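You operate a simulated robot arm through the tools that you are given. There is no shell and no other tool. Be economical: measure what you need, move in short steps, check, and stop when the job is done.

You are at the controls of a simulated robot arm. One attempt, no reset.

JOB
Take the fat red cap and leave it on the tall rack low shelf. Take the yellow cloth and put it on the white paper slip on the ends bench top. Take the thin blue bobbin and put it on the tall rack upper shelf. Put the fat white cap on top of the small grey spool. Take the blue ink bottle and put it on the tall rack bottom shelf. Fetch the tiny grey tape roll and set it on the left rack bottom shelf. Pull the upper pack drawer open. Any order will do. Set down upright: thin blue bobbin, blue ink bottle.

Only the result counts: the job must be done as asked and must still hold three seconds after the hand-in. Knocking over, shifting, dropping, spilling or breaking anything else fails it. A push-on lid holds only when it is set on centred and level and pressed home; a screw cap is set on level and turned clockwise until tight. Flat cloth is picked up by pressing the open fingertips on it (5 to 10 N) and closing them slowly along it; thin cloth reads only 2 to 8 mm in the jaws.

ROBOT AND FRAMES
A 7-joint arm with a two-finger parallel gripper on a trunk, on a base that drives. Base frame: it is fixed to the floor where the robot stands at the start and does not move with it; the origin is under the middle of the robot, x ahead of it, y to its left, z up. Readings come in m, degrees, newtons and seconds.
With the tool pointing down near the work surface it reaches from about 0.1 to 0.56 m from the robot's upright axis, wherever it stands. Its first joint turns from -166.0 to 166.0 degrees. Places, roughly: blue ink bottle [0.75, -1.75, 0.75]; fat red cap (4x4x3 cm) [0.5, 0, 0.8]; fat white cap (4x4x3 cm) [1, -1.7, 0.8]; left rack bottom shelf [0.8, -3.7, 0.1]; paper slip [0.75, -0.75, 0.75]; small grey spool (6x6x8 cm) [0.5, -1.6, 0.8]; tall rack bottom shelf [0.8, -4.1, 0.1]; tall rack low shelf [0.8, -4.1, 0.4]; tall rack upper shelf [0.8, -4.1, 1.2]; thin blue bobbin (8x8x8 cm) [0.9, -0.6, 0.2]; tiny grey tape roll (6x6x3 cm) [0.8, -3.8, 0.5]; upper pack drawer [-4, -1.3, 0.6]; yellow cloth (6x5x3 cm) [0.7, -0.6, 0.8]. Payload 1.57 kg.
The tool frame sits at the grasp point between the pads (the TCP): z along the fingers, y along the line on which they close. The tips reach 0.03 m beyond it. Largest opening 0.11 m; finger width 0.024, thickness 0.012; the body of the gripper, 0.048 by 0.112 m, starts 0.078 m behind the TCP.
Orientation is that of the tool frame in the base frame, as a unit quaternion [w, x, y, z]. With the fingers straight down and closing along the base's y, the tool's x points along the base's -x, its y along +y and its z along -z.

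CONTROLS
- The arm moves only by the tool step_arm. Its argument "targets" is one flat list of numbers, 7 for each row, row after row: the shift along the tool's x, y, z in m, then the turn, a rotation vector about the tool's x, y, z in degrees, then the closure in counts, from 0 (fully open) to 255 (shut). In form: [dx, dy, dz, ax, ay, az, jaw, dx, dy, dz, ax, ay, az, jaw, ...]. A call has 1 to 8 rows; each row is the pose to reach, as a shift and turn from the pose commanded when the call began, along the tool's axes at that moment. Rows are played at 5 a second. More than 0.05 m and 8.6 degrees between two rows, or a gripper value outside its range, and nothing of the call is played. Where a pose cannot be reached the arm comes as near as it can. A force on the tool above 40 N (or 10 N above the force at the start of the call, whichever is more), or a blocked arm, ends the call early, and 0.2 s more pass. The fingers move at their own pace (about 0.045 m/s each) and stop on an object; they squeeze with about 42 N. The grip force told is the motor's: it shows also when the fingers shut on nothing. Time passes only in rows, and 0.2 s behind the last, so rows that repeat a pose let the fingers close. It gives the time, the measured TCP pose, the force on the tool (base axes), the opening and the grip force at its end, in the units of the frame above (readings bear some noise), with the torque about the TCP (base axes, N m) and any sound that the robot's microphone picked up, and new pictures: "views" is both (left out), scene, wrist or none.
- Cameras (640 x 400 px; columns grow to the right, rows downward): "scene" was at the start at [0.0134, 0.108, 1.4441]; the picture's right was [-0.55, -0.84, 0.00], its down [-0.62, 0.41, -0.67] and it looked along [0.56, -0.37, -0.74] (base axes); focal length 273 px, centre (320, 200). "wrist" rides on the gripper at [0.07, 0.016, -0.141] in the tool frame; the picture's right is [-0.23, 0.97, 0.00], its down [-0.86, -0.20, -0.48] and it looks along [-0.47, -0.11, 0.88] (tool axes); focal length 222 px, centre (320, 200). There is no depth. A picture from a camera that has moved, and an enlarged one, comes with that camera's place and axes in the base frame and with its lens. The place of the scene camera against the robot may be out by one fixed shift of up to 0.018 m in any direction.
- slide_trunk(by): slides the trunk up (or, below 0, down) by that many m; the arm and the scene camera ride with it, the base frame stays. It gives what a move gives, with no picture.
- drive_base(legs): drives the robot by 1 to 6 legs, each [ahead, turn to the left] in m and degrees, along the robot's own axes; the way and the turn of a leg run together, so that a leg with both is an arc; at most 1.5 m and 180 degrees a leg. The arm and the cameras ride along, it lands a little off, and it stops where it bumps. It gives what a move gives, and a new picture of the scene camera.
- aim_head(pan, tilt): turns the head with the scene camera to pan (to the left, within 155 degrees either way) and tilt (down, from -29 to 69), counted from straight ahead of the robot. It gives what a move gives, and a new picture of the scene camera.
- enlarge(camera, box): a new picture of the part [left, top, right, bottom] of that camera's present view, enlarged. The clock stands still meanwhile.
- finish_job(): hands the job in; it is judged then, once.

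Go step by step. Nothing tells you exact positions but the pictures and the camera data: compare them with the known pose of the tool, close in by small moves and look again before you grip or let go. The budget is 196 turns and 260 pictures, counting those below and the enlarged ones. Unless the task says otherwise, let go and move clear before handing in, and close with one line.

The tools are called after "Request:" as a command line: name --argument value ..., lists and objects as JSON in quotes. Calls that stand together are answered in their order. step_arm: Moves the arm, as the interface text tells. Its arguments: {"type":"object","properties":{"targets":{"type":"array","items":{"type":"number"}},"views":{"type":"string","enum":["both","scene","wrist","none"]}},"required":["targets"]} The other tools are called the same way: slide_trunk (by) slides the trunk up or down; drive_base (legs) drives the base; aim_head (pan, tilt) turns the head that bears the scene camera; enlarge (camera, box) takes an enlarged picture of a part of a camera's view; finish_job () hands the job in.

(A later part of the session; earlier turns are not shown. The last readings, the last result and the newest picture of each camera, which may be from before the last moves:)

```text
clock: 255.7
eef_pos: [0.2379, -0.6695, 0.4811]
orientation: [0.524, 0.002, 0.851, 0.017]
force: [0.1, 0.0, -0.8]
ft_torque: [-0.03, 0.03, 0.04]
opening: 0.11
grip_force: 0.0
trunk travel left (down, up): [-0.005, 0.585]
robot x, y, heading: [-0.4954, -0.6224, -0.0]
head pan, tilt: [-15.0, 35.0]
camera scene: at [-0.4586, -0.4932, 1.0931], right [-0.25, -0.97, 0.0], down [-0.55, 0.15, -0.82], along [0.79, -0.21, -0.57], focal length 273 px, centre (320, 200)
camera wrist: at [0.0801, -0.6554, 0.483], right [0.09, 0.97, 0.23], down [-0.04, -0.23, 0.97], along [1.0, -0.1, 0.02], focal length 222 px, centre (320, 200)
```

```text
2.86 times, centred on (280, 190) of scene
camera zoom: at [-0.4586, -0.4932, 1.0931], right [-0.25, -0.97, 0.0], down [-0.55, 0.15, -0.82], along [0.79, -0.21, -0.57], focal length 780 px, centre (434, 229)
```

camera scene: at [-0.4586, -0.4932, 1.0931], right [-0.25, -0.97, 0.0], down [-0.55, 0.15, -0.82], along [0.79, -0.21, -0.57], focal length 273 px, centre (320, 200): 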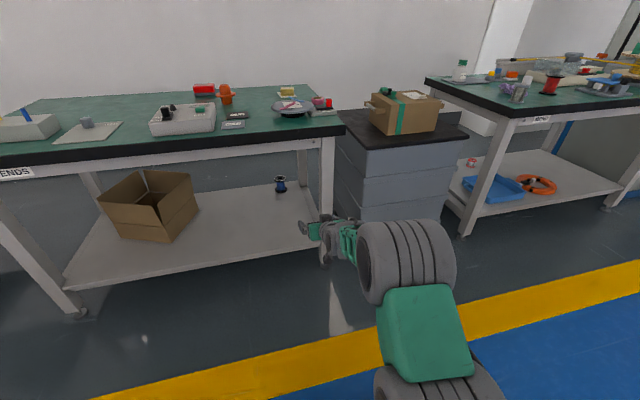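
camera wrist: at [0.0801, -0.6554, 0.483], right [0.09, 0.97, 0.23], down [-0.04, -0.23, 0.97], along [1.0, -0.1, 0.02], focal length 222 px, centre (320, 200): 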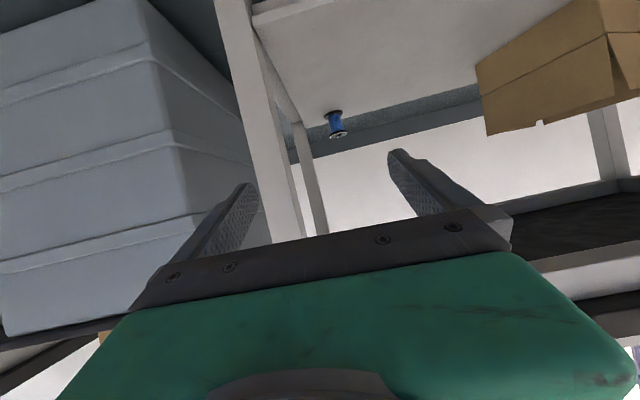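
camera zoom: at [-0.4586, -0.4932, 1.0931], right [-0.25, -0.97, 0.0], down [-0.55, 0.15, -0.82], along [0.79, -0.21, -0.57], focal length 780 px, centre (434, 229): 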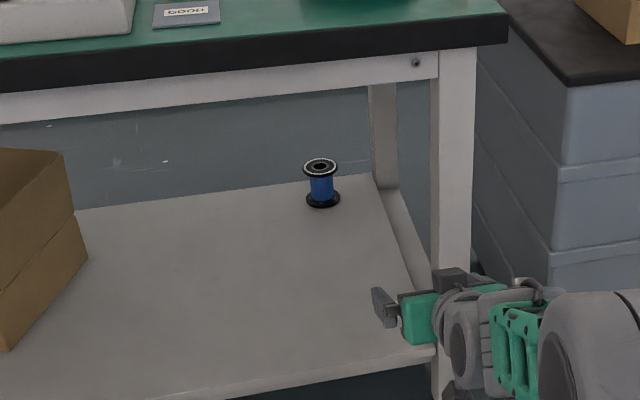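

The blue bobbin stands upright on the under-shelf at about (0.90,-0.61), shelf z≈0.205. I lower the hand below the apron level and drive in diagonally so the arm lines up with it.

Request:
step_arm --targets '[0.036, 0, 0.018, 0, -1, 0, 0, 0.072, 0, 0.036, 0, -3, 0, 0, 0.107, 0, 0.0545, 0, -4, 0, 0]' --views "none"

Request:
drive_base --legs '[[0, 13], [0.3, 0], [0, -13]]'

```text
clock: 256.5
eef_pos: [0.2367, -0.666, 0.362]
orientation: [0.552, 0.003, 0.833, 0.017]
force: [-0.2, 0.2, 0.4]
ft_torque: [0.0, 0.06, -0.01]
opening: 0.1101
grip_force: 0.0
trunk travel left (down, up): [-0.005, 0.585]
robot x, y, heading: [-0.4878, -0.6179, 0.1]
head pan, tilt: [-15.0, 35.0]
```

```text
clock: 260.1
eef_pos: [0.528, -0.5993, 0.3615]
orientation: [0.553, 0.004, 0.833, 0.017]
force: [0.0, -0.1, 0.3]
ft_torque: [0.01, 0.0, 0.03]
opening: 0.1101
grip_force: 0.1
trunk travel left (down, up): [-0.005, 0.585]
robot x, y, heading: [-0.1961, -0.5537, 0.4]
head pan, tilt: [-15.0, 35.0]
camera scene: at [-0.1656, -0.4238, 1.093], right [-0.26, -0.97, 0.0], down [-0.55, 0.15, -0.82], along [0.79, -0.21, -0.57], focal length 273 px, centre (320, 200)
```

scene: 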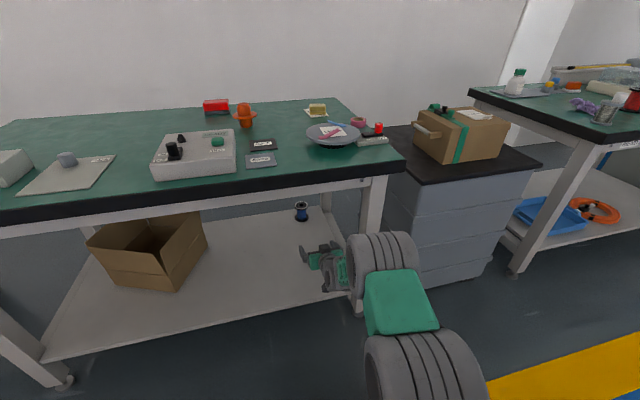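

Request:
enlarge --camera "scene" --box '[500, 60, 640, 150]'

Request:
step_arm --targets '[0, 0, 0, 0, 0, 0, 0]' --views "wrist"

```text
4.44 times, centred on (570, 105) of scene
camera zoom: at [-0.1656, -0.4238, 1.093], right [-0.26, -0.97, 0.0], down [-0.55, 0.15, -0.82], along [0.79, -0.21, -0.57], focal length 1214 px, centre (-791, 622)
```

zoom: 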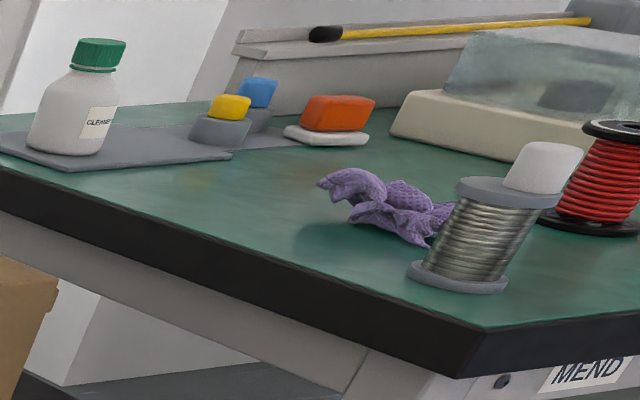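

```text
clock: 260.5
eef_pos: [0.5281, -0.5991, 0.3615]
orientation: [0.552, 0.004, 0.834, 0.016]
force: [0.2, -0.2, 0.2]
ft_torque: [-0.02, 0.02, 0.0]
opening: 0.1102
grip_force: 0.1
trunk travel left (down, up): [-0.005, 0.585]
robot x, y, heading: [-0.1986, -0.5543, -0.0]
head pan, tilt: [-15.0, 35.0]
camera wrist: at [0.3717, -0.5845, 0.3526], right [0.08, 0.97, 0.24], down [-0.11, -0.23, 0.97], along [0.99, -0.1, 0.08], focal length 222 px, centre (320, 200)
```

wrist: 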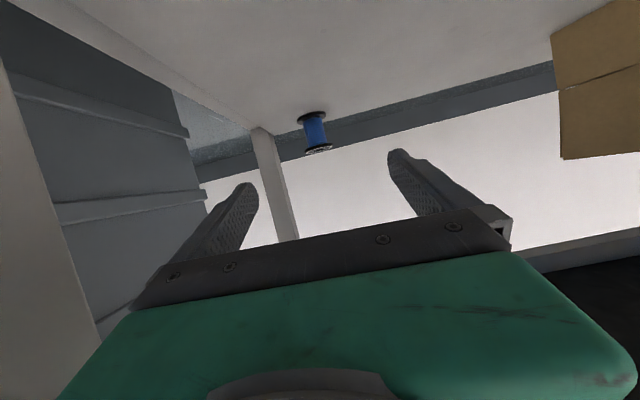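

The cap is still on the spool. For the bobbin I first extend and lower the arm out here, so the elbow drops below table level before driving in.

Request:
step_arm --targets '[0.022, -0.003, 0.037, 0, 0, 0, 0, 0.045, -0.006, 0.074, 0, 0, 0, 0, 0.0674, -0.006, 0.11, 0, 0, 0, 0]' --views "both"

```text
clock: 261.3
eef_pos: [0.6048, -0.6012, 0.2562]
orientation: [0.553, 0.005, 0.833, 0.016]
force: [0.3, 0.0, 0.7]
ft_torque: [0.01, 0.08, 0.0]
opening: 0.1101
grip_force: 0.0
trunk travel left (down, up): [-0.005, 0.585]
robot x, y, heading: [-0.1985, -0.5519, -0.0]
head pan, tilt: [-15.0, 35.0]
camera scene: at [-0.1658, -0.4237, 1.0931], right [-0.26, -0.97, 0.0], down [-0.55, 0.15, -0.82], along [0.79, -0.21, -0.57], focal length 273 px, centre (320, 200)
camera wrist: at [0.4465, -0.587, 0.2468], right [0.08, 0.97, 0.24], down [-0.11, -0.23, 0.97], along [0.99, -0.1, 0.09], focal length 222 px, centre (320, 200)
```

scene: 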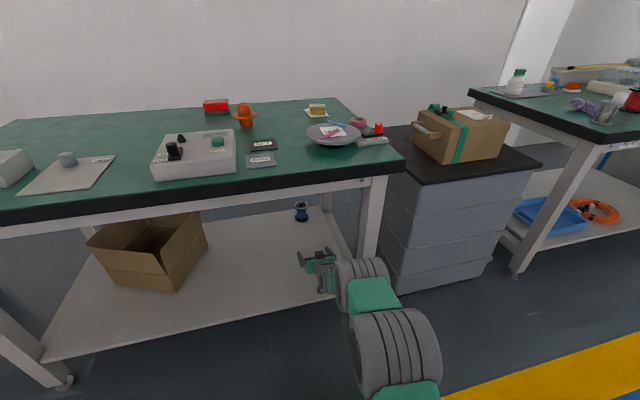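
wrist: 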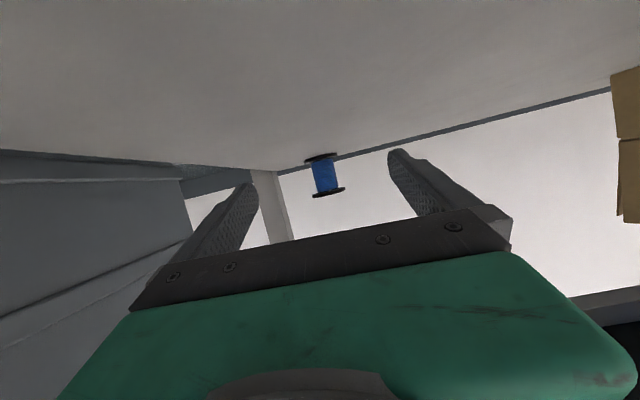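

The elbow is lower now. I correct sideways by 1 cm and drive in 17 cm.

Request:
step_arm --targets '[0, -0.01, 0, 0, 0, 0, 0]' --views "none"

Request:
drive_base --legs '[[0.17, 0]]'

Request:
step_arm --targets '[0, 0, 0, 0, 0, 0, 0]' --views "wrist"

```text
clock: 261.7
eef_pos: [0.6019, -0.6104, 0.2544]
orientation: [0.553, 0.004, 0.833, 0.017]
force: [-0.1, 0.1, -0.3]
ft_torque: [0.01, 0.0, -0.01]
opening: 0.1098
grip_force: 0.1
trunk travel left (down, up): [-0.005, 0.585]
robot x, y, heading: [-0.1993, -0.5514, 0.2]
head pan, tilt: [-15.0, 35.0]
```

```text
clock: 263.2
eef_pos: [0.7683, -0.6113, 0.2549]
orientation: [0.553, 0.006, 0.833, 0.015]
force: [-0.1, 0.3, -0.8]
ft_torque: [0.02, -0.01, 0.0]
opening: 0.11
grip_force: 0.1
trunk travel left (down, up): [-0.005, 0.585]
robot x, y, heading: [-0.0285, -0.5506, 0.2]
head pan, tilt: [-15.0, 35.0]
camera scene: at [0.0017, -0.4236, 1.093], right [-0.26, -0.97, 0.0], down [-0.55, 0.15, -0.82], along [0.79, -0.21, -0.57], focal length 273 px, centre (320, 200)
```

scene: 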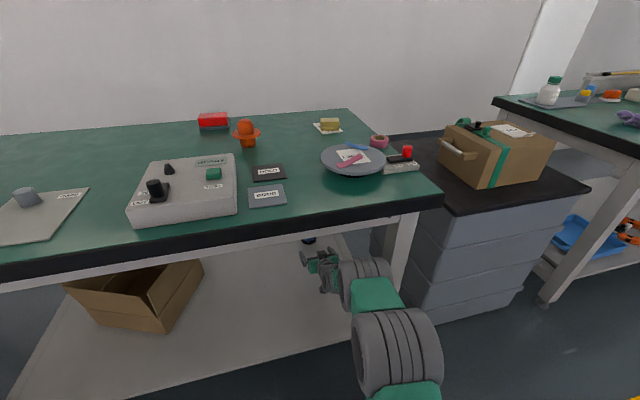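

```text
clock: 263.6
eef_pos: [0.7696, -0.6121, 0.2554]
orientation: [0.552, 0.005, 0.834, 0.016]
force: [-0.5, 0.2, 0.1]
ft_torque: [0.01, 0.04, 0.0]
opening: 0.11
grip_force: 0.1
trunk travel left (down, up): [-0.005, 0.585]
robot x, y, heading: [-0.0309, -0.5536, 0.1]
head pan, tilt: [-15.0, 35.0]
camera wrist: at [0.6123, -0.5976, 0.2466], right [0.08, 0.97, 0.24], down [-0.11, -0.23, 0.97], along [0.99, -0.1, 0.08], focal length 222 px, centre (320, 200)
```

wrist: 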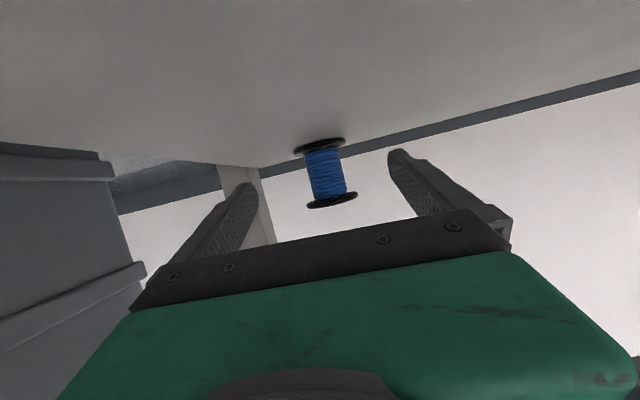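

The bobbin turns out to be at x≈0.94. I drive in 7 cm more and check.

Request:
drive_base --legs '[[0.07, 0]]'

Request:
step_arm --targets '[0, 0, 0, 0, 0, 0, 0]' --views "wrist"

```text
clock: 264.6
eef_pos: [0.8378, -0.6117, 0.256]
orientation: [0.552, 0.005, 0.834, 0.016]
force: [0.9, 0.2, 0.4]
ft_torque: [0.02, 0.0, -0.01]
opening: 0.11
grip_force: 0.0
trunk travel left (down, up): [-0.005, 0.585]
robot x, y, heading: [0.0368, -0.5517, 0.2]
head pan, tilt: [-15.0, 35.0]
camera scene: at [0.0702, -0.4236, 1.093], right [-0.26, -0.97, 0.0], down [-0.55, 0.15, -0.82], along [0.79, -0.21, -0.57], focal length 273 px, centre (320, 200)
```

scene: 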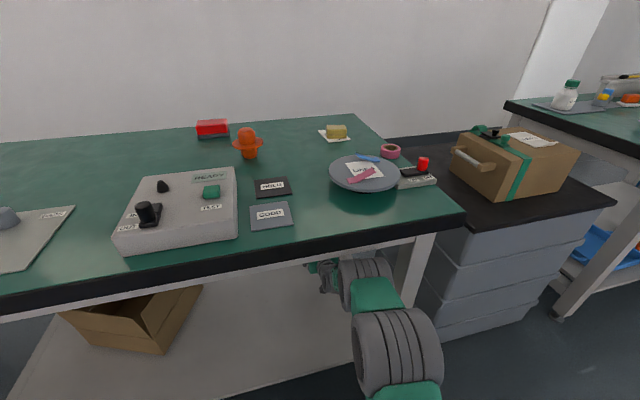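

```text
clock: 265.0
eef_pos: [0.8372, -0.6109, 0.2563]
orientation: [0.552, 0.004, 0.833, 0.017]
force: [-0.7, 0.4, -0.1]
ft_torque: [0.02, 0.02, 0.0]
opening: 0.1099
grip_force: 0.1
trunk travel left (down, up): [-0.005, 0.585]
robot x, y, heading: [0.0408, -0.5466, -0.4]
head pan, tilt: [-15.0, 35.0]
camera wrist: at [0.6808, -0.5977, 0.2466], right [0.08, 0.97, 0.24], down [-0.11, -0.23, 0.97], along [0.99, -0.1, 0.08], focal length 222 px, centre (320, 200)
```

wrist: 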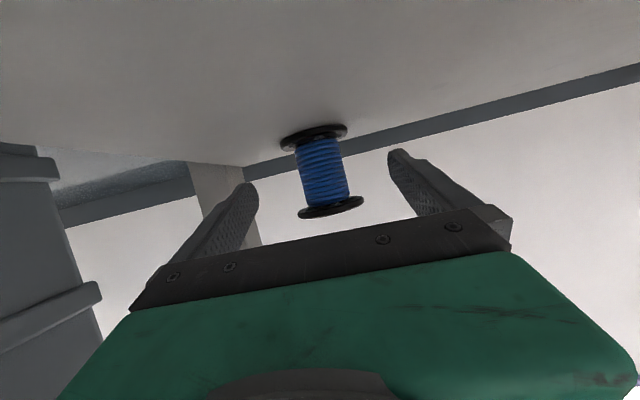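

The bobbin is at (0.93,-0.6145), mid-height z≈0.238. I reach in around it.

Request:
step_arm --targets '[-0.008, -0.003, 0.035, 0, 0, 0, 0, -0.019, -0.003, 0.0756, 0, 0, 0, 0, -0.019, -0.003, 0.0756, 0, 0, 0, 0]' --views "wrist"

```text
clock: 265.8
eef_pos: [0.9125, -0.6128, 0.2425]
orientation: [0.552, 0.005, 0.833, 0.016]
force: [-0.2, 0.0, -0.9]
ft_torque: [-0.01, -0.02, -0.02]
opening: 0.1103
grip_force: 0.1
trunk travel left (down, up): [-0.005, 0.585]
robot x, y, heading: [0.0364, -0.5506, 0.1]
head pan, tilt: [-15.0, 35.0]
camera wrist: at [0.7563, -0.5984, 0.2331], right [0.08, 0.97, 0.24], down [-0.11, -0.23, 0.97], along [0.99, -0.1, 0.08], focal length 222 px, centre (320, 200)
```

wrist: 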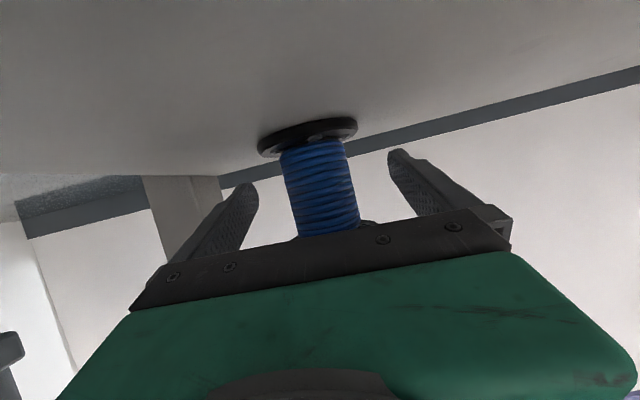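

Request:
step_arm --targets '[0, 0, 0, 0, 0, 0, 60, 0, 0, 0, 0, 0, 0, 120, 0, 0, 0, 0, 0, 0, 180, 0, 0, 0, 0, 0, 0, 255, 0, 0, 0, 0, 0, 0, 255, 0, 0, 0, 0, 0, 0, 255]' --views "wrist"

```text
clock: 267.2
eef_pos: [0.9126, -0.6124, 0.2421]
orientation: [0.553, 0.005, 0.833, 0.016]
force: [1.2, -0.5, 1.2]
ft_torque: [0.0, 0.02, 0.06]
opening: 0.0458
grip_force: 31.6
trunk travel left (down, up): [-0.005, 0.585]
robot x, y, heading: [0.037, -0.5524, 0.1]
head pan, tilt: [-15.0, 35.0]
camera wrist: at [0.7563, -0.5986, 0.2336], right [0.08, 0.97, 0.24], down [-0.11, -0.23, 0.97], along [0.99, -0.1, 0.08], focal length 222 px, centre (320, 200)
```

wrist: 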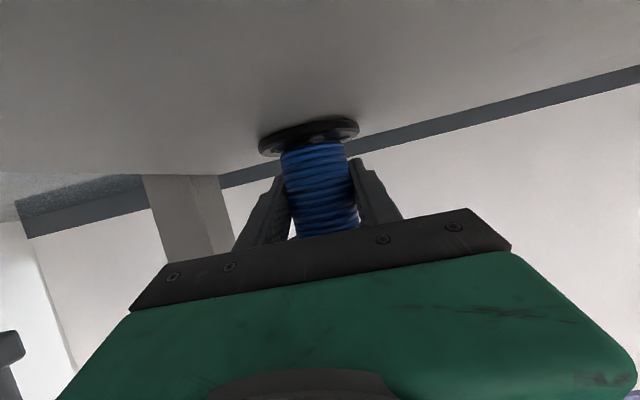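

Gripped. Lift 4 cm and check it follows.

Request:
step_arm --targets '[0, 0, 0, 0, 0, 0, 255, -0.009, 0, -0.004, 0, 0, 0, 255, -0.02, 0, -0.009, 0, 0, 0, 255, -0.037, 0, -0.0156, 0, 0, 0, 255]' --views "wrist"

```text
clock: 268.2
eef_pos: [0.9118, -0.6165, 0.2826]
orientation: [0.552, 0.006, 0.834, 0.015]
force: [-0.8, -0.1, -1.2]
ft_torque: [0.0, -0.03, -0.01]
opening: 0.0458
grip_force: 41.9
trunk travel left (down, up): [-0.005, 0.585]
robot x, y, heading: [0.036, -0.5562, 0.2]
head pan, tilt: [-15.0, 35.0]
camera wrist: at [0.7557, -0.602, 0.2742], right [0.08, 0.97, 0.24], down [-0.1, -0.23, 0.97], along [0.99, -0.1, 0.08], focal length 222 px, centre (320, 200)
```

wrist: 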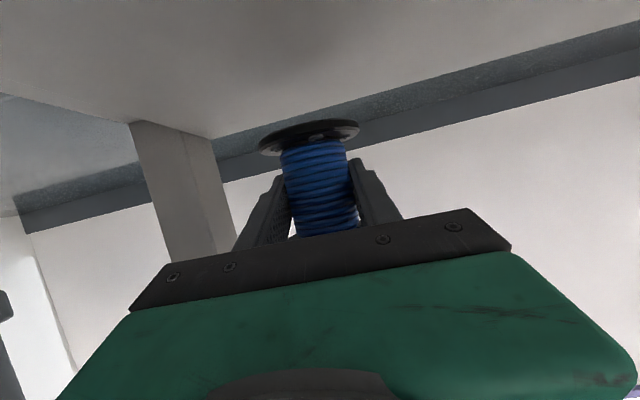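

Held. I back out, raise the trunk fully, and drive to the tall rack.

Request:
drive_base --legs '[[-0.62, 0]]'

Request:
slide_trunk --by 0.58

Request:
step_arm --targets '[-0.033, 0, -0.035, 0, 0, 0, 255, -0.065, 0, -0.07, 0, 0, 0, 255, -0.098, 0, -0.105, 0, 0, 0, 255, -0.13, 0, -0.14, 0, 0, 0, 255, -0.165, 0, -0.17, 0, 0, 0, 255, -0.2, 0, -0.2, 0, 0, 0, 255]' --views "wrist"

Request:
drive_base --legs '[[0, -90], [1.2, 0], [1.2, 0], [1.03, 0]]'

```text
clock: 271.7
eef_pos: [0.2944, -0.6221, 0.2832]
orientation: [0.553, 0.01, 0.833, 0.013]
force: [-0.2, -0.4, -0.5]
ft_torque: [-0.01, 0.03, 0.0]
opening: 0.0456
grip_force: 41.5
trunk travel left (down, up): [-0.005, 0.585]
robot x, y, heading: [-0.581, -0.5527, -0.5]
head pan, tilt: [-15.0, 35.0]
camera scene: at [-0.5469, -0.4206, 1.093], right [-0.27, -0.96, 0.0], down [-0.55, 0.15, -0.82], along [0.79, -0.22, -0.57], focal length 273 px, centre (320, 200)
```

scene: 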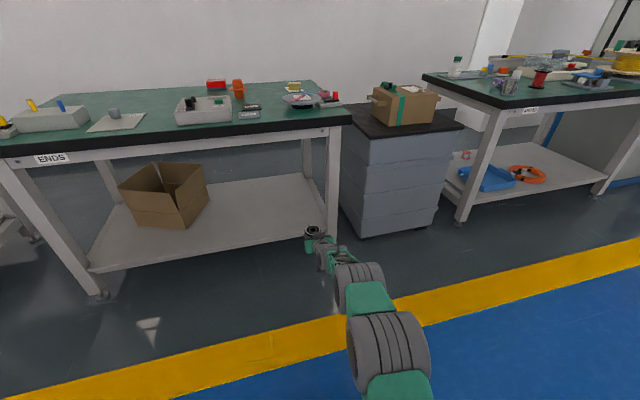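

```text
refused: 0.58 is not a number from -0.4 to 0.4
```

```text
clock: 273.1
eef_pos: [0.1849, -0.6282, 0.545]
orientation: [0.551, 0.01, 0.834, 0.013]
force: [0.7, -0.9, -1.0]
ft_torque: [0.0, -0.06, 0.0]
opening: 0.046
grip_force: 42.4
trunk travel left (down, up): [-0.005, 0.585]
robot x, y, heading: [-0.5807, -0.5457, -0.7]
head pan, tilt: [-15.0, 35.0]
camera wrist: at [0.0281, -0.6117, 0.5365], right [0.09, 0.97, 0.24], down [-0.11, -0.23, 0.97], along [0.99, -0.11, 0.08], focal length 222 px, centre (320, 200)
```

wrist: 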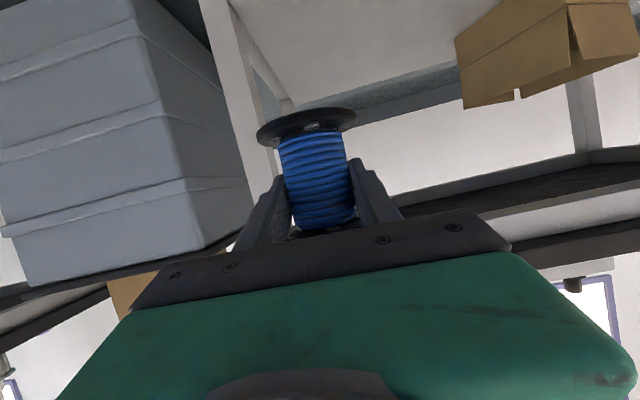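

```text
clock: 293.7
eef_pos: [-0.4446, -4.7787, 0.546]
orientation: [0.415, 0.572, 0.606, -0.365]
force: [0.3, 0.0, 0.6]
ft_torque: [0.0, 0.01, 0.02]
opening: 0.0455
grip_force: 42.0
trunk travel left (down, up): [-0.005, 0.585]
robot x, y, heading: [-0.43, -4.0088, -86.0]
head pan, tilt: [-15.0, 35.0]
camera scene: at [-0.2872, -4.0289, 1.093], right [-0.98, 0.19, 0.0], down [0.11, 0.56, -0.82], along [-0.16, -0.8, -0.57], focal length 273 px, centre (320, 200)
```

scene: 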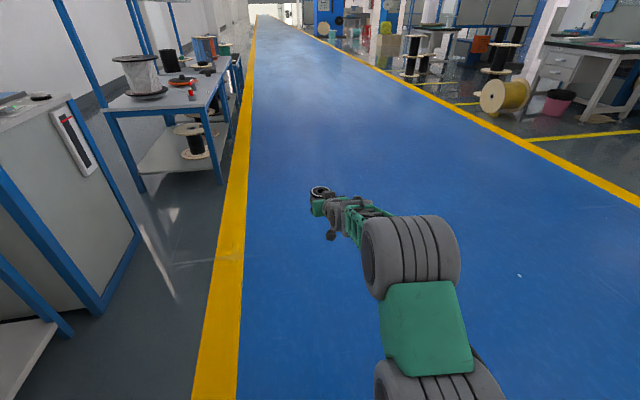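

I turn to the rack and raise the trunk in two strokes.

Request:
drive_base --legs '[[0, 86]]'

Request:
slide_trunk --by 0.4

Request:
slide_trunk --by 0.18

Request:
aim_head --pan 0 --tilt 25

```text
clock: 297.7
eef_pos: [0.3375, -4.0967, 0.5452]
orientation: [0.553, 0.014, 0.833, 0.01]
force: [0.2, 0.0, -0.4]
ft_torque: [0.02, 0.04, -0.05]
opening: 0.0457
grip_force: 42.2
trunk travel left (down, up): [-0.005, 0.585]
robot x, y, heading: [-0.4292, -4.0051, -1.1]
head pan, tilt: [-15.0, 35.0]
camera scene: at [-0.3925, -3.8819, 1.093], right [-0.28, -0.96, 0.0], down [-0.55, 0.16, -0.82], along [0.79, -0.23, -0.57], focal length 273 px, centre (320, 200)
```

scene: 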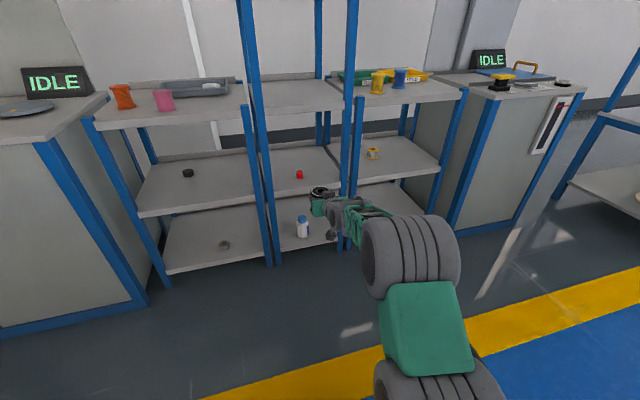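

```text
clock: 301.6
eef_pos: [0.3372, -4.097, 0.9457]
orientation: [0.552, 0.015, 0.833, 0.009]
force: [-0.7, 0.2, 0.2]
ft_torque: [0.01, -0.02, 0.02]
opening: 0.0455
grip_force: 42.0
trunk travel left (down, up): [-0.405, 0.185]
robot x, y, heading: [-0.425, -4.0081, -1.2]
head pan, tilt: [-15.0, 35.0]
```

```text
clock: 303.6
eef_pos: [0.3357, -4.0965, 1.1252]
orientation: [0.552, 0.014, 0.834, 0.01]
force: [-0.4, -0.5, -1.2]
ft_torque: [0.02, -0.01, -0.01]
opening: 0.0456
grip_force: 41.8
trunk travel left (down, up): [-0.585, 0.005]
robot x, y, heading: [-0.4256, -4.0134, -1.3]
head pan, tilt: [-15.0, 35.0]
```

```text
clock: 304.3
eef_pos: [0.3369, -4.096, 1.1255]
orientation: [0.552, 0.014, 0.834, 0.01]
force: [-0.5, 0.3, -0.7]
ft_torque: [0.02, -0.02, -0.03]
opening: 0.0452
grip_force: 41.9
trunk travel left (down, up): [-0.585, 0.005]
robot x, y, heading: [-0.4256, -4.0094, -1.1]
head pan, tilt: [0.0, 25.0]
camera scene: at [-0.3849, -3.8593, 1.6887], right [-0.02, -1.0, 0.0], down [-0.42, 0.01, -0.91], along [0.91, -0.02, -0.42], focal length 273 px, centre (320, 200)
```

scene: 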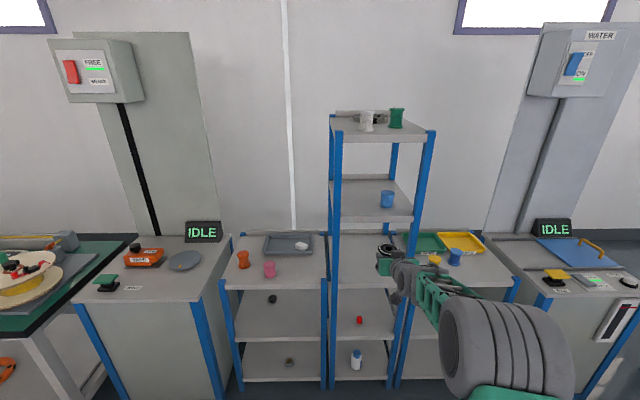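

I can see all delivered items in place. I raise the bobbin above the upper shelf (z≈1.17), shift left of the blue cup there, and approach.

Request:
step_arm --targets '[-0.035, 0.012, -0.015, 0, 0, 0, 255, -0.07, 0.024, -0.03, 0, 0, 0, 255, -0.105, 0.03, -0.045, 0, 0, 0, 255, -0.12, 0.03, -0.051, 0, 0, 0, 255]' --views "none"

Request:
drive_base --legs '[[0, 1.1], [0.2, 0]]'

Request:
step_arm --targets '[0, 0, 0, 0, 0, 0, 255]' --views "wrist"

```text
clock: 305.3
eef_pos: [0.3369, -4.0677, 1.2562]
orientation: [0.552, 0.014, 0.834, 0.01]
force: [-0.4, 0.8, 0.3]
ft_torque: [-0.01, -0.02, -0.02]
opening: 0.0454
grip_force: 41.7
trunk travel left (down, up): [-0.585, 0.005]
robot x, y, heading: [-0.4254, -4.0125, -1.2]
head pan, tilt: [0.0, 25.0]
```

```text
clock: 307.3
eef_pos: [0.5367, -4.0525, 1.2564]
orientation: [0.553, 0.005, 0.833, 0.016]
force: [-0.2, -0.7, -0.3]
ft_torque: [0.02, 0.0, -0.01]
opening: 0.0454
grip_force: 42.4
trunk travel left (down, up): [-0.585, 0.005]
robot x, y, heading: [-0.2314, -4.0124, -0.1]
head pan, tilt: [0.0, 25.0]
camera scene: at [-0.1892, -3.8586, 1.6887], right [0.0, -1.0, 0.0], down [-0.42, 0.0, -0.91], along [0.91, 0.0, -0.42], focal length 273 px, centre (320, 200)
```

scene: 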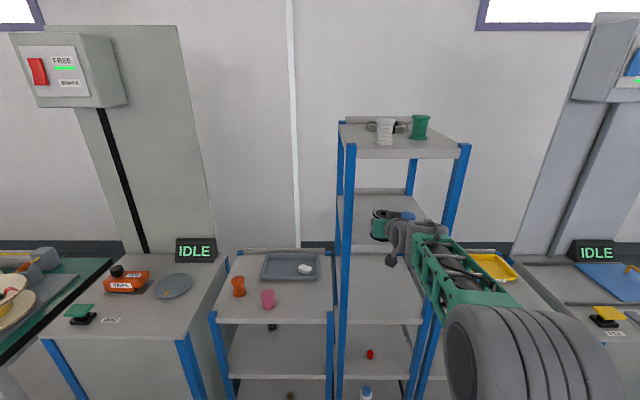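

```text
clock: 307.7
eef_pos: [0.5356, -4.0513, 1.2575]
orientation: [0.552, 0.006, 0.834, 0.016]
force: [0.2, -0.5, -0.9]
ft_torque: [0.02, -0.01, 0.01]
opening: 0.0455
grip_force: 42.6
trunk travel left (down, up): [-0.585, 0.005]
robot x, y, heading: [-0.2298, -4.0106, 0.0]
head pan, tilt: [0.0, 25.0]
camera wrist: at [0.379, -4.0369, 1.2477], right [0.08, 0.97, 0.24], down [-0.1, -0.23, 0.97], along [0.99, -0.1, 0.08], focal length 222 px, centre (320, 200)
```

wrist: 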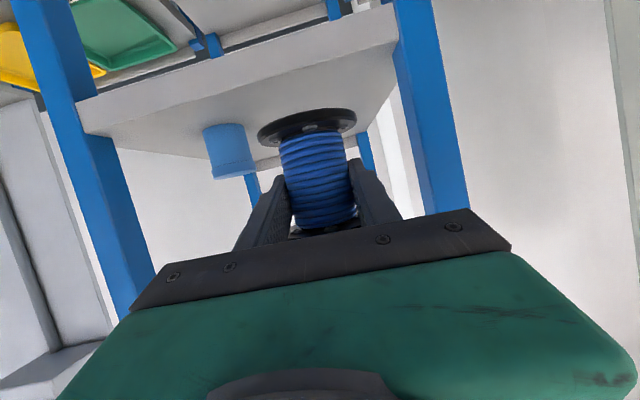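

Request:
step_arm --targets '[-0.018, 0, 0.043, 0, 0, 0, 255, -0.037, 0, 0.0875, 0, 0, 0, 255, -0.018, 0, 0.0955, 0, 0, 0, 255]' --views "wrist"

```text
clock: 308.5
eef_pos: [0.6292, -4.0503, 1.2384]
orientation: [0.552, 0.005, 0.834, 0.016]
force: [1.1, 0.2, -0.6]
ft_torque: [-0.01, 0.04, 0.0]
opening: 0.0452
grip_force: 42.3
trunk travel left (down, up): [-0.585, 0.005]
robot x, y, heading: [-0.2301, -4.0109, -0.2]
head pan, tilt: [0.0, 25.0]
camera wrist: at [0.4725, -4.0359, 1.2293], right [0.08, 0.97, 0.24], down [-0.11, -0.23, 0.97], along [0.99, -0.1, 0.08], focal length 222 px, centre (320, 200)
```

wrist: 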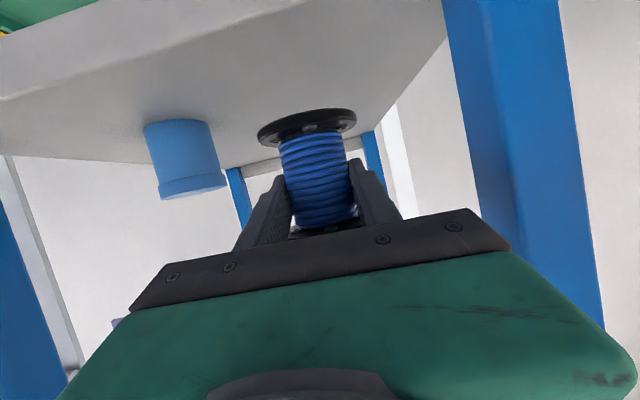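

Request:
step_arm --targets '[0.009, 0, 0.004, 0, 0, 0, 255, 0.015, 0, 0.0063, 0, 0, 0, 255]' --views "none"

Request:
step_arm --targets '[0.0028, 0, 0.0012, 0, 0, 0, 255, 0.0055, 0, 0.0023, 0, 0, 0, 255]' --views "wrist"

```text
clock: 309.1
eef_pos: [0.6299, -4.0512, 1.22]
orientation: [0.552, 0.005, 0.834, 0.016]
force: [0.1, 0.6, -0.7]
ft_torque: [0.03, -0.02, 0.0]
opening: 0.0455
grip_force: 41.7
trunk travel left (down, up): [-0.585, 0.005]
robot x, y, heading: [-0.2292, -4.0111, -0.0]
head pan, tilt: [0.0, 25.0]
```

```text
clock: 309.7
eef_pos: [0.6303, -4.0476, 1.2144]
orientation: [0.552, 0.005, 0.833, 0.015]
force: [1.0, 0.8, -0.4]
ft_torque: [-0.02, 0.01, 0.02]
opening: 0.0454
grip_force: 41.9
trunk travel left (down, up): [-0.585, 0.005]
robot x, y, heading: [-0.2302, -4.0047, 0.1]
head pan, tilt: [0.0, 25.0]
camera wrist: at [0.4732, -4.0345, 1.2057], right [0.08, 0.97, 0.24], down [-0.1, -0.23, 0.97], along [0.99, -0.1, 0.08], focal length 222 px, centre (320, 200)
```

wrist: 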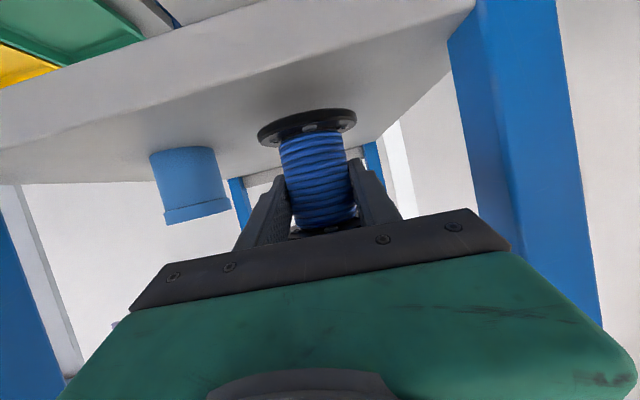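

Request:
step_arm --targets '[0.0037, 0, 0.0016, 0, 0, 0, 255, 0.0064, 0, 0.0027, 0, 0, 0, 255]' --views "none"

Request:
step_arm --targets '[0.0037, 0, 0.0016, 0, 0, 0, 255, 0.0046, 0, 0.002, 0, 0, 0, 255]' --views "none"

Request:
step_arm --targets '[0.0028, 0, 0.0012, 0, 0, 0, 255, 0.0037, 0, 0.0016, 0, 0, 0, 255]' --views "none"

```text
clock: 310.3
eef_pos: [0.6292, -4.0479, 1.2065]
orientation: [0.552, 0.005, 0.833, 0.016]
force: [0.1, -0.2, -1.3]
ft_torque: [-0.01, -0.02, 0.02]
opening: 0.0453
grip_force: 42.3
trunk travel left (down, up): [-0.585, 0.005]
robot x, y, heading: [-0.2312, -4.0099, -0.0]
head pan, tilt: [0.0, 25.0]
```

```text
clock: 310.9
eef_pos: [0.6305, -4.0473, 1.2004]
orientation: [0.553, 0.005, 0.833, 0.016]
force: [-0.1, 0.1, -0.7]
ft_torque: [-0.04, 0.01, -0.02]
opening: 0.0455
grip_force: 41.8
trunk travel left (down, up): [-0.585, 0.005]
robot x, y, heading: [-0.2317, -4.0068, -0.0]
head pan, tilt: [0.0, 25.0]
```

```text
clock: 311.5
eef_pos: [0.6285, -4.0485, 1.1992]
orientation: [0.553, 0.005, 0.833, 0.016]
force: [-0.7, 0.0, 3.1]
ft_torque: [-0.14, 0.01, -0.01]
opening: 0.0457
grip_force: 42.1
trunk travel left (down, up): [-0.585, 0.005]
robot x, y, heading: [-0.2295, -4.0093, 0.0]
head pan, tilt: [0.0, 25.0]
```

Contact at last (3 N). I open and look.

Request:
step_arm --targets '[0, 0, 0, 0, 0, 0, 180, 0, 0, 0, 0, 0, 0, 110, 0, 0, 0, 0, 0, 0, 60, 0, 0, 0, 0, 0, 0, 20, 0, 0, 0, 0, 0, 0, 20, 0, 0, 0, 0, 0, 0, 20]' --views "wrist"

```text
clock: 312.9
eef_pos: [0.6306, -4.048, 1.1985]
orientation: [0.552, 0.005, 0.834, 0.016]
force: [0.0, 0.1, -0.3]
ft_torque: [0.04, 0.02, 0.01]
opening: 0.1015
grip_force: 0.0
trunk travel left (down, up): [-0.585, 0.005]
robot x, y, heading: [-0.2267, -4.0136, -0.2]
head pan, tilt: [0.0, 25.0]
camera wrist: at [0.4737, -4.0331, 1.1902], right [0.08, 0.97, 0.24], down [-0.11, -0.23, 0.97], along [0.99, -0.1, 0.08], focal length 222 px, centre (320, 200)
```

wrist: 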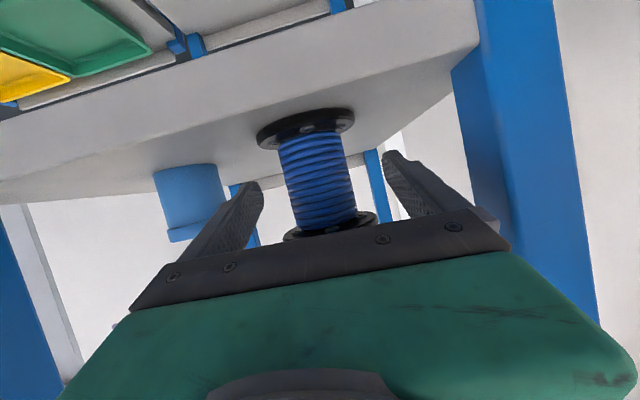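

The bobbin stands upright. I withdraw straight back.

Request:
step_arm --targets '[0.012, 0, -0.03, 0, 0, 0, 20, 0.025, 0, -0.06, 0, 0, 0, 10, 0.04, 0, -0.1, 0, 0, 0, 0]' --views "wrist"

Request:
drive_base --legs '[[-0.3, 0]]'

```text
clock: 313.7
eef_pos: [0.5214, -4.0489, 1.1967]
orientation: [0.552, 0.006, 0.833, 0.015]
force: [-0.1, 0.5, 0.0]
ft_torque: [-0.01, -0.02, 0.0]
opening: 0.11
grip_force: 0.1
trunk travel left (down, up): [-0.585, 0.005]
robot x, y, heading: [-0.2278, -4.0084, -0.2]
head pan, tilt: [0.0, 25.0]
camera wrist: at [0.3647, -4.0339, 1.1889], right [0.08, 0.97, 0.24], down [-0.11, -0.23, 0.97], along [0.99, -0.1, 0.08], focal length 222 px, centre (320, 200)
```

wrist: 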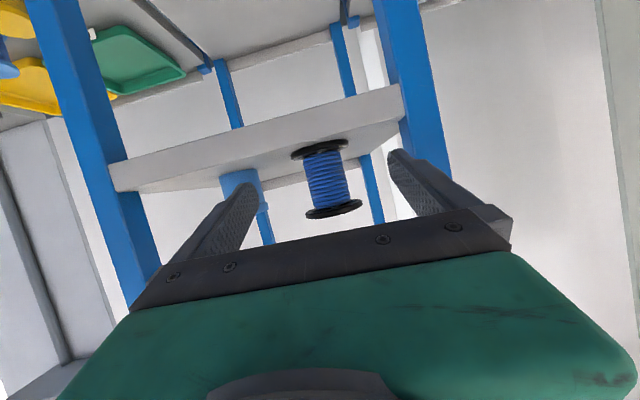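

```text
clock: 315.7
eef_pos: [0.2186, -4.0563, 1.1971]
orientation: [0.553, 0.01, 0.833, 0.013]
force: [0.1, -0.1, 0.1]
ft_torque: [0.0, -0.01, -0.03]
opening: 0.11
grip_force: 0.0
trunk travel left (down, up): [-0.585, 0.005]
robot x, y, heading: [-0.5315, -4.0085, -0.7]
head pan, tilt: [0.0, 25.0]
camera scene: at [-0.4919, -3.8573, 1.6888], right [-0.01, -1.0, 0.0], down [-0.42, 0.01, -0.91], along [0.91, -0.01, -0.42], focal length 273 px, centre (320, 200)
```

scene: 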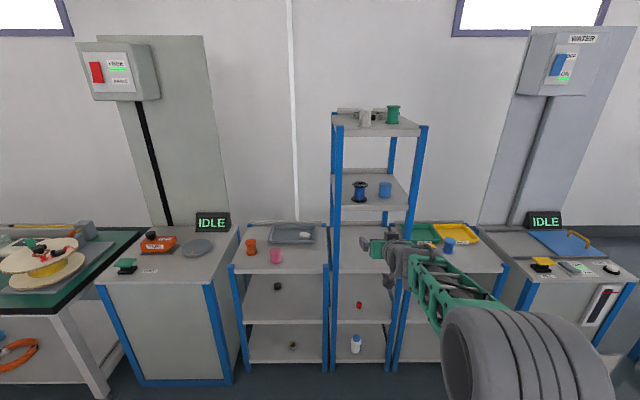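

Everything on the racks is in place. Last, the upper pack drawer across the aisle near (-4,-1.3): I drive over there.

Request:
drive_base --legs '[[0, 130.5], [1.3, 0], [1.3, 0], [0.6, 0], [0, 50]]'

```text
clock: 339.3
eef_pos: [-3.4247, -1.5468, 1.1982]
orientation: [0.019, 0.833, 0.0, -0.553]
force: [0.1, 0.5, -0.1]
ft_torque: [0.0, 0.0, 0.01]
opening: 0.11
grip_force: 0.1
trunk travel left (down, up): [-0.585, 0.005]
robot x, y, heading: [-2.673, -1.5816, -179.6]
head pan, tilt: [0.0, 25.0]
camera scene: at [-2.695, -1.7366, 1.6887], right [-0.01, 1.0, 0.0], down [0.42, 0.01, -0.91], along [-0.91, -0.01, -0.42], focal length 273 px, centre (320, 200)
```

scene: 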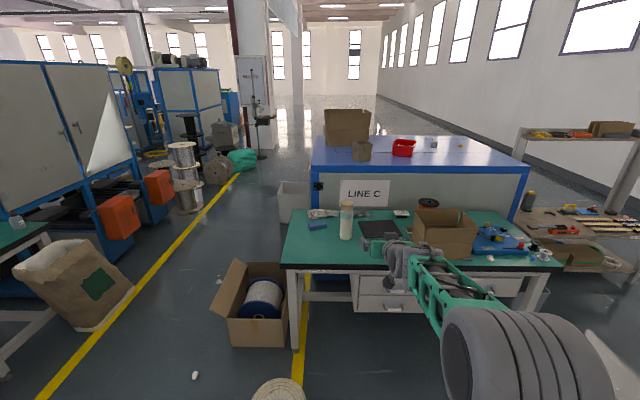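

Request:
slide_trunk --by -0.4

Request:
aim_head --pan 0 --tilt 25

Request:
enlarge --camera "scene" --box '[270, 180, 570, 370]'

```text
clock: 343.1
eef_pos: [-3.4261, -1.5489, 0.7983]
orientation: [0.019, 0.833, 0.0, -0.553]
force: [0.5, 0.4, -0.4]
ft_torque: [0.04, -0.01, 0.04]
opening: 0.1099
grip_force: 0.1
trunk travel left (down, up): [-0.185, 0.405]
robot x, y, heading: [-2.6709, -1.5797, -179.4]
head pan, tilt: [0.0, 25.0]
```

```text
clock: 343.7
eef_pos: [-3.4257, -1.5479, 0.7973]
orientation: [0.019, 0.834, 0.0, -0.552]
force: [0.2, 0.1, 0.2]
ft_torque: [-0.02, 0.03, -0.02]
opening: 0.1098
grip_force: 0.1
trunk travel left (down, up): [-0.185, 0.405]
robot x, y, heading: [-2.6784, -1.5773, -179.3]
head pan, tilt: [0.0, 25.0]
camera scene: at [-2.6951, -1.7364, 1.2888], right [-0.01, 1.0, 0.0], down [0.42, 0.01, -0.91], along [-0.91, -0.01, -0.42], focal length 273 px, centre (320, 200)
```

scene: 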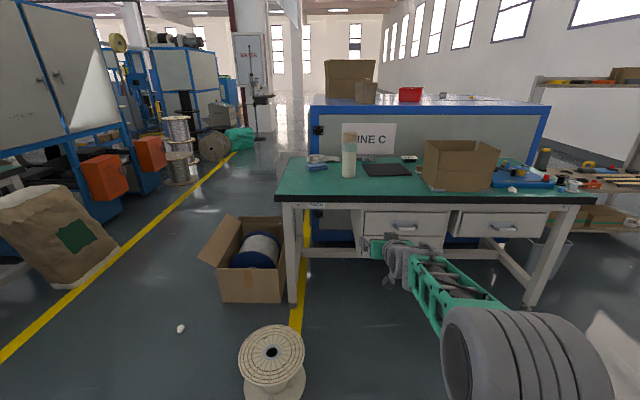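

```text
2.11 times, centred on (420, 275) of scene
camera zoom: at [-2.6951, -1.7364, 1.2888], right [-0.01, 1.0, 0.0], down [0.42, 0.01, -0.91], along [-0.91, -0.01, -0.42], focal length 575 px, centre (110, 42)
```

zoom: 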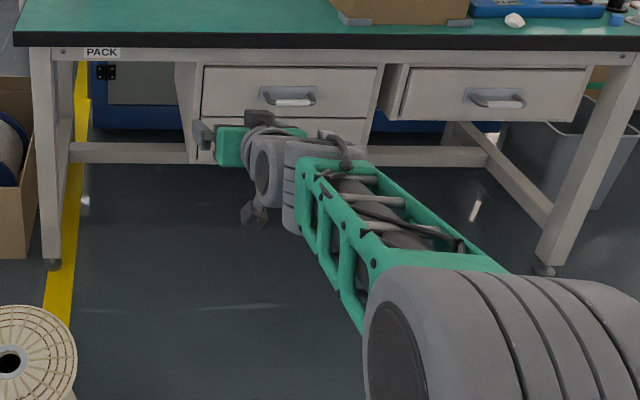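

The left unit under the PACK bench has two drawers; the upper one's handle is near (-3.88,-1.33,0.6). I shift over and turn the hand so the jaws close vertically on the bar.

Request:
drive_base --legs '[[0, -45], [0.26, 0], [0, 44.5]]'

Request:
step_arm --targets '[0.03, 0, -0.03, 0, -6, 0, 0, 0.06, 0, -0.06, 0, -12, 0, 0, 0.09, 0, -0.09, 0, -18, 0, 0, 0.12, 0, -0.1, 0, -23, 0, 0]' --views "none"

Request:
step_arm --targets '[0, 0, 0, 0, 0, -8, 0, 0, 0, 0, 0, 0, -16, 0, 0, 0, 0, 0, 0, -24, 0, 0, 0, 0, 0, 0, -32, 0, 0, 0, 0, 0, 0, -40, 0, 0, 0, 0, 0, 0, -48, 0, 0, 0, 0, 0, 0, -56, 0, 0, 0, 0, 0, 0, -64, 0]' --views "both"

```text
clock: 349.7
eef_pos: [-3.608, -1.3501, 0.7971]
orientation: [0.014, 0.834, -0.008, -0.552]
force: [0.8, 0.7, 0.2]
ft_torque: [0.01, -0.01, 0.01]
opening: 0.1101
grip_force: 0.1
trunk travel left (down, up): [-0.185, 0.405]
robot x, y, heading: [-2.855, -1.3953, 179.4]
head pan, tilt: [0.0, 25.0]
camera scene: at [-2.8818, -1.5535, 1.2888], right [0.01, 1.0, 0.0], down [0.42, 0.0, -0.91], along [-0.91, 0.01, -0.42], focal length 273 px, centre (320, 200)
```

scene: 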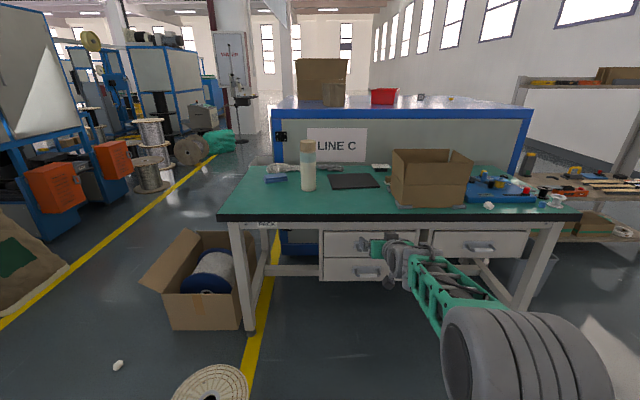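

```text
clock: 350.7
eef_pos: [-3.466, -1.3526, 0.7254]
orientation: [-0.012, -0.706, 0.011, 0.708]
force: [0.1, -0.1, 0.7]
ft_torque: [-0.01, -0.04, -0.05]
opening: 0.1098
grip_force: 0.1
trunk travel left (down, up): [-0.185, 0.405]
robot x, y, heading: [-2.8546, -1.3921, 179.7]
head pan, tilt: [0.0, 25.0]
```

```text
clock: 352.5
eef_pos: [-3.4684, -1.3528, 0.7264]
orientation: [-0.366, 0.605, 0.366, -0.605]
force: [1.2, 0.0, 0.4]
ft_torque: [-0.01, 0.0, 0.01]
opening: 0.1099
grip_force: 0.1
trunk travel left (down, up): [-0.185, 0.405]
robot x, y, heading: [-2.8576, -1.397, 179.6]
head pan, tilt: [0.0, 25.0]
camera scene: at [-2.8817, -1.5535, 1.2888], right [0.01, 1.0, 0.0], down [0.42, 0.0, -0.91], along [-0.91, 0.01, -0.42], focal length 273 px, centre (320, 200)
camera wrist: at [-3.3262, -1.2994, 0.6787], right [0.0, -0.65, -0.76], down [0.48, -0.66, 0.57], along [-0.88, -0.36, 0.31], focal length 222 px, centre (320, 200)
```

scene: 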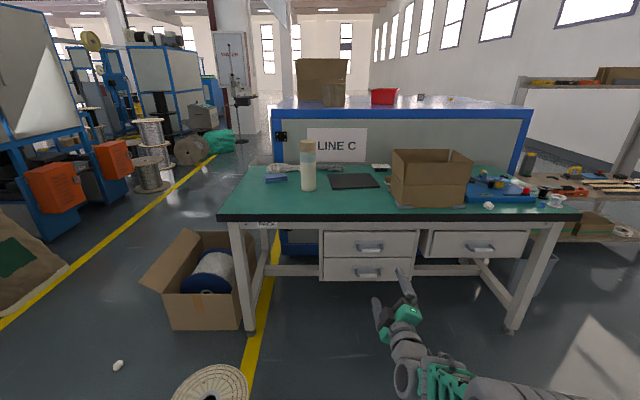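
wrist: 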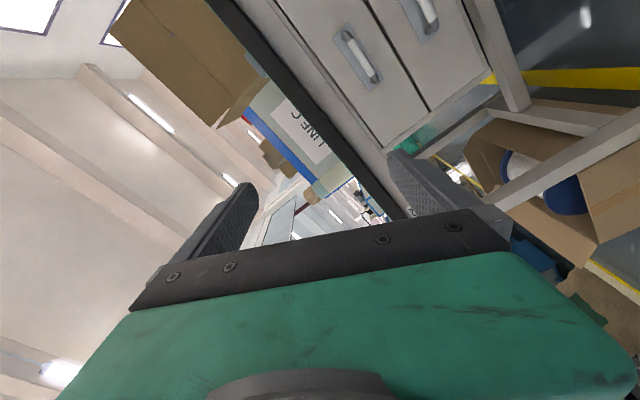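

The roll works. I finish it, then move level with the handle at about (-3.89,-1.318,0.59), stopping short.

Request:
step_arm --targets '[0, 0, 0, 0, 0, -8, 0, 0, 0, 0, 0, 0, -16, 0, 0, 0, 0, 0, 0, -24, 0, 0, 0, 0, 0, 0, -26, 0]' --views "none"

Request:
step_arm --targets '[0.01, 0.035, 0.03, 0, 0, 0, 0, 0.02, 0.07, 0.06, 0, 0, 0, 0, 0.03, 0.105, 0.09, 0, 0, 0, 0, 0.035, 0.136, 0.125, 0, 0, 0, 0, 0.035, 0.136, 0.17, 0, 0, 0, 0, 0.035, 0.136, 0.215, 0, 0, 0, 0, 0.035, 0.136, 0.25, 0, 0, 0, 0]' --views "both"

```text
clock: 353.5
eef_pos: [-3.4684, -1.3518, 0.7258]
orientation: [0.492, -0.507, -0.492, 0.508]
force: [-1.0, -1.0, 0.7]
ft_torque: [0.02, -0.02, 0.01]
opening: 0.1102
grip_force: 0.0
trunk travel left (down, up): [-0.185, 0.405]
robot x, y, heading: [-2.8567, -1.396, 179.3]
head pan, tilt: [0.0, 25.0]
```

```text
clock: 355.1
eef_pos: [-3.7194, -1.3245, 0.59]
orientation: [0.491, -0.508, -0.492, 0.509]
force: [-0.5, 0.1, -0.6]
ft_torque: [-0.03, -0.04, 0.02]
opening: 0.11
grip_force: 0.1
trunk travel left (down, up): [-0.185, 0.405]
robot x, y, heading: [-2.8572, -1.3956, 179.6]
head pan, tilt: [0.0, 25.0]
camera scene: at [-2.8815, -1.5535, 1.2888], right [0.01, 1.0, 0.0], down [0.42, 0.0, -0.91], along [-0.91, 0.01, -0.42], focal length 273 px, centre (320, 200)
camera wrist: at [-3.5768, -1.2548, 0.5706], right [0.0, -0.26, -0.97], down [0.48, -0.85, 0.23], along [-0.88, -0.46, 0.12], focal length 222 px, centre (320, 200)
```

scene: 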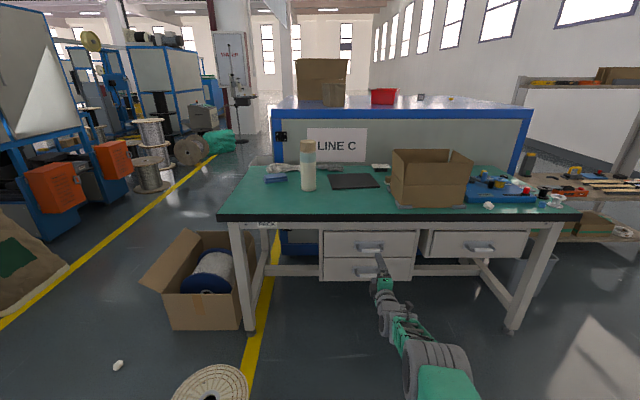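
wrist: 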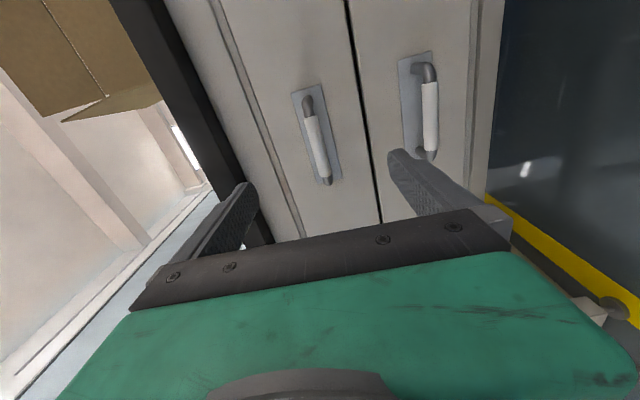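

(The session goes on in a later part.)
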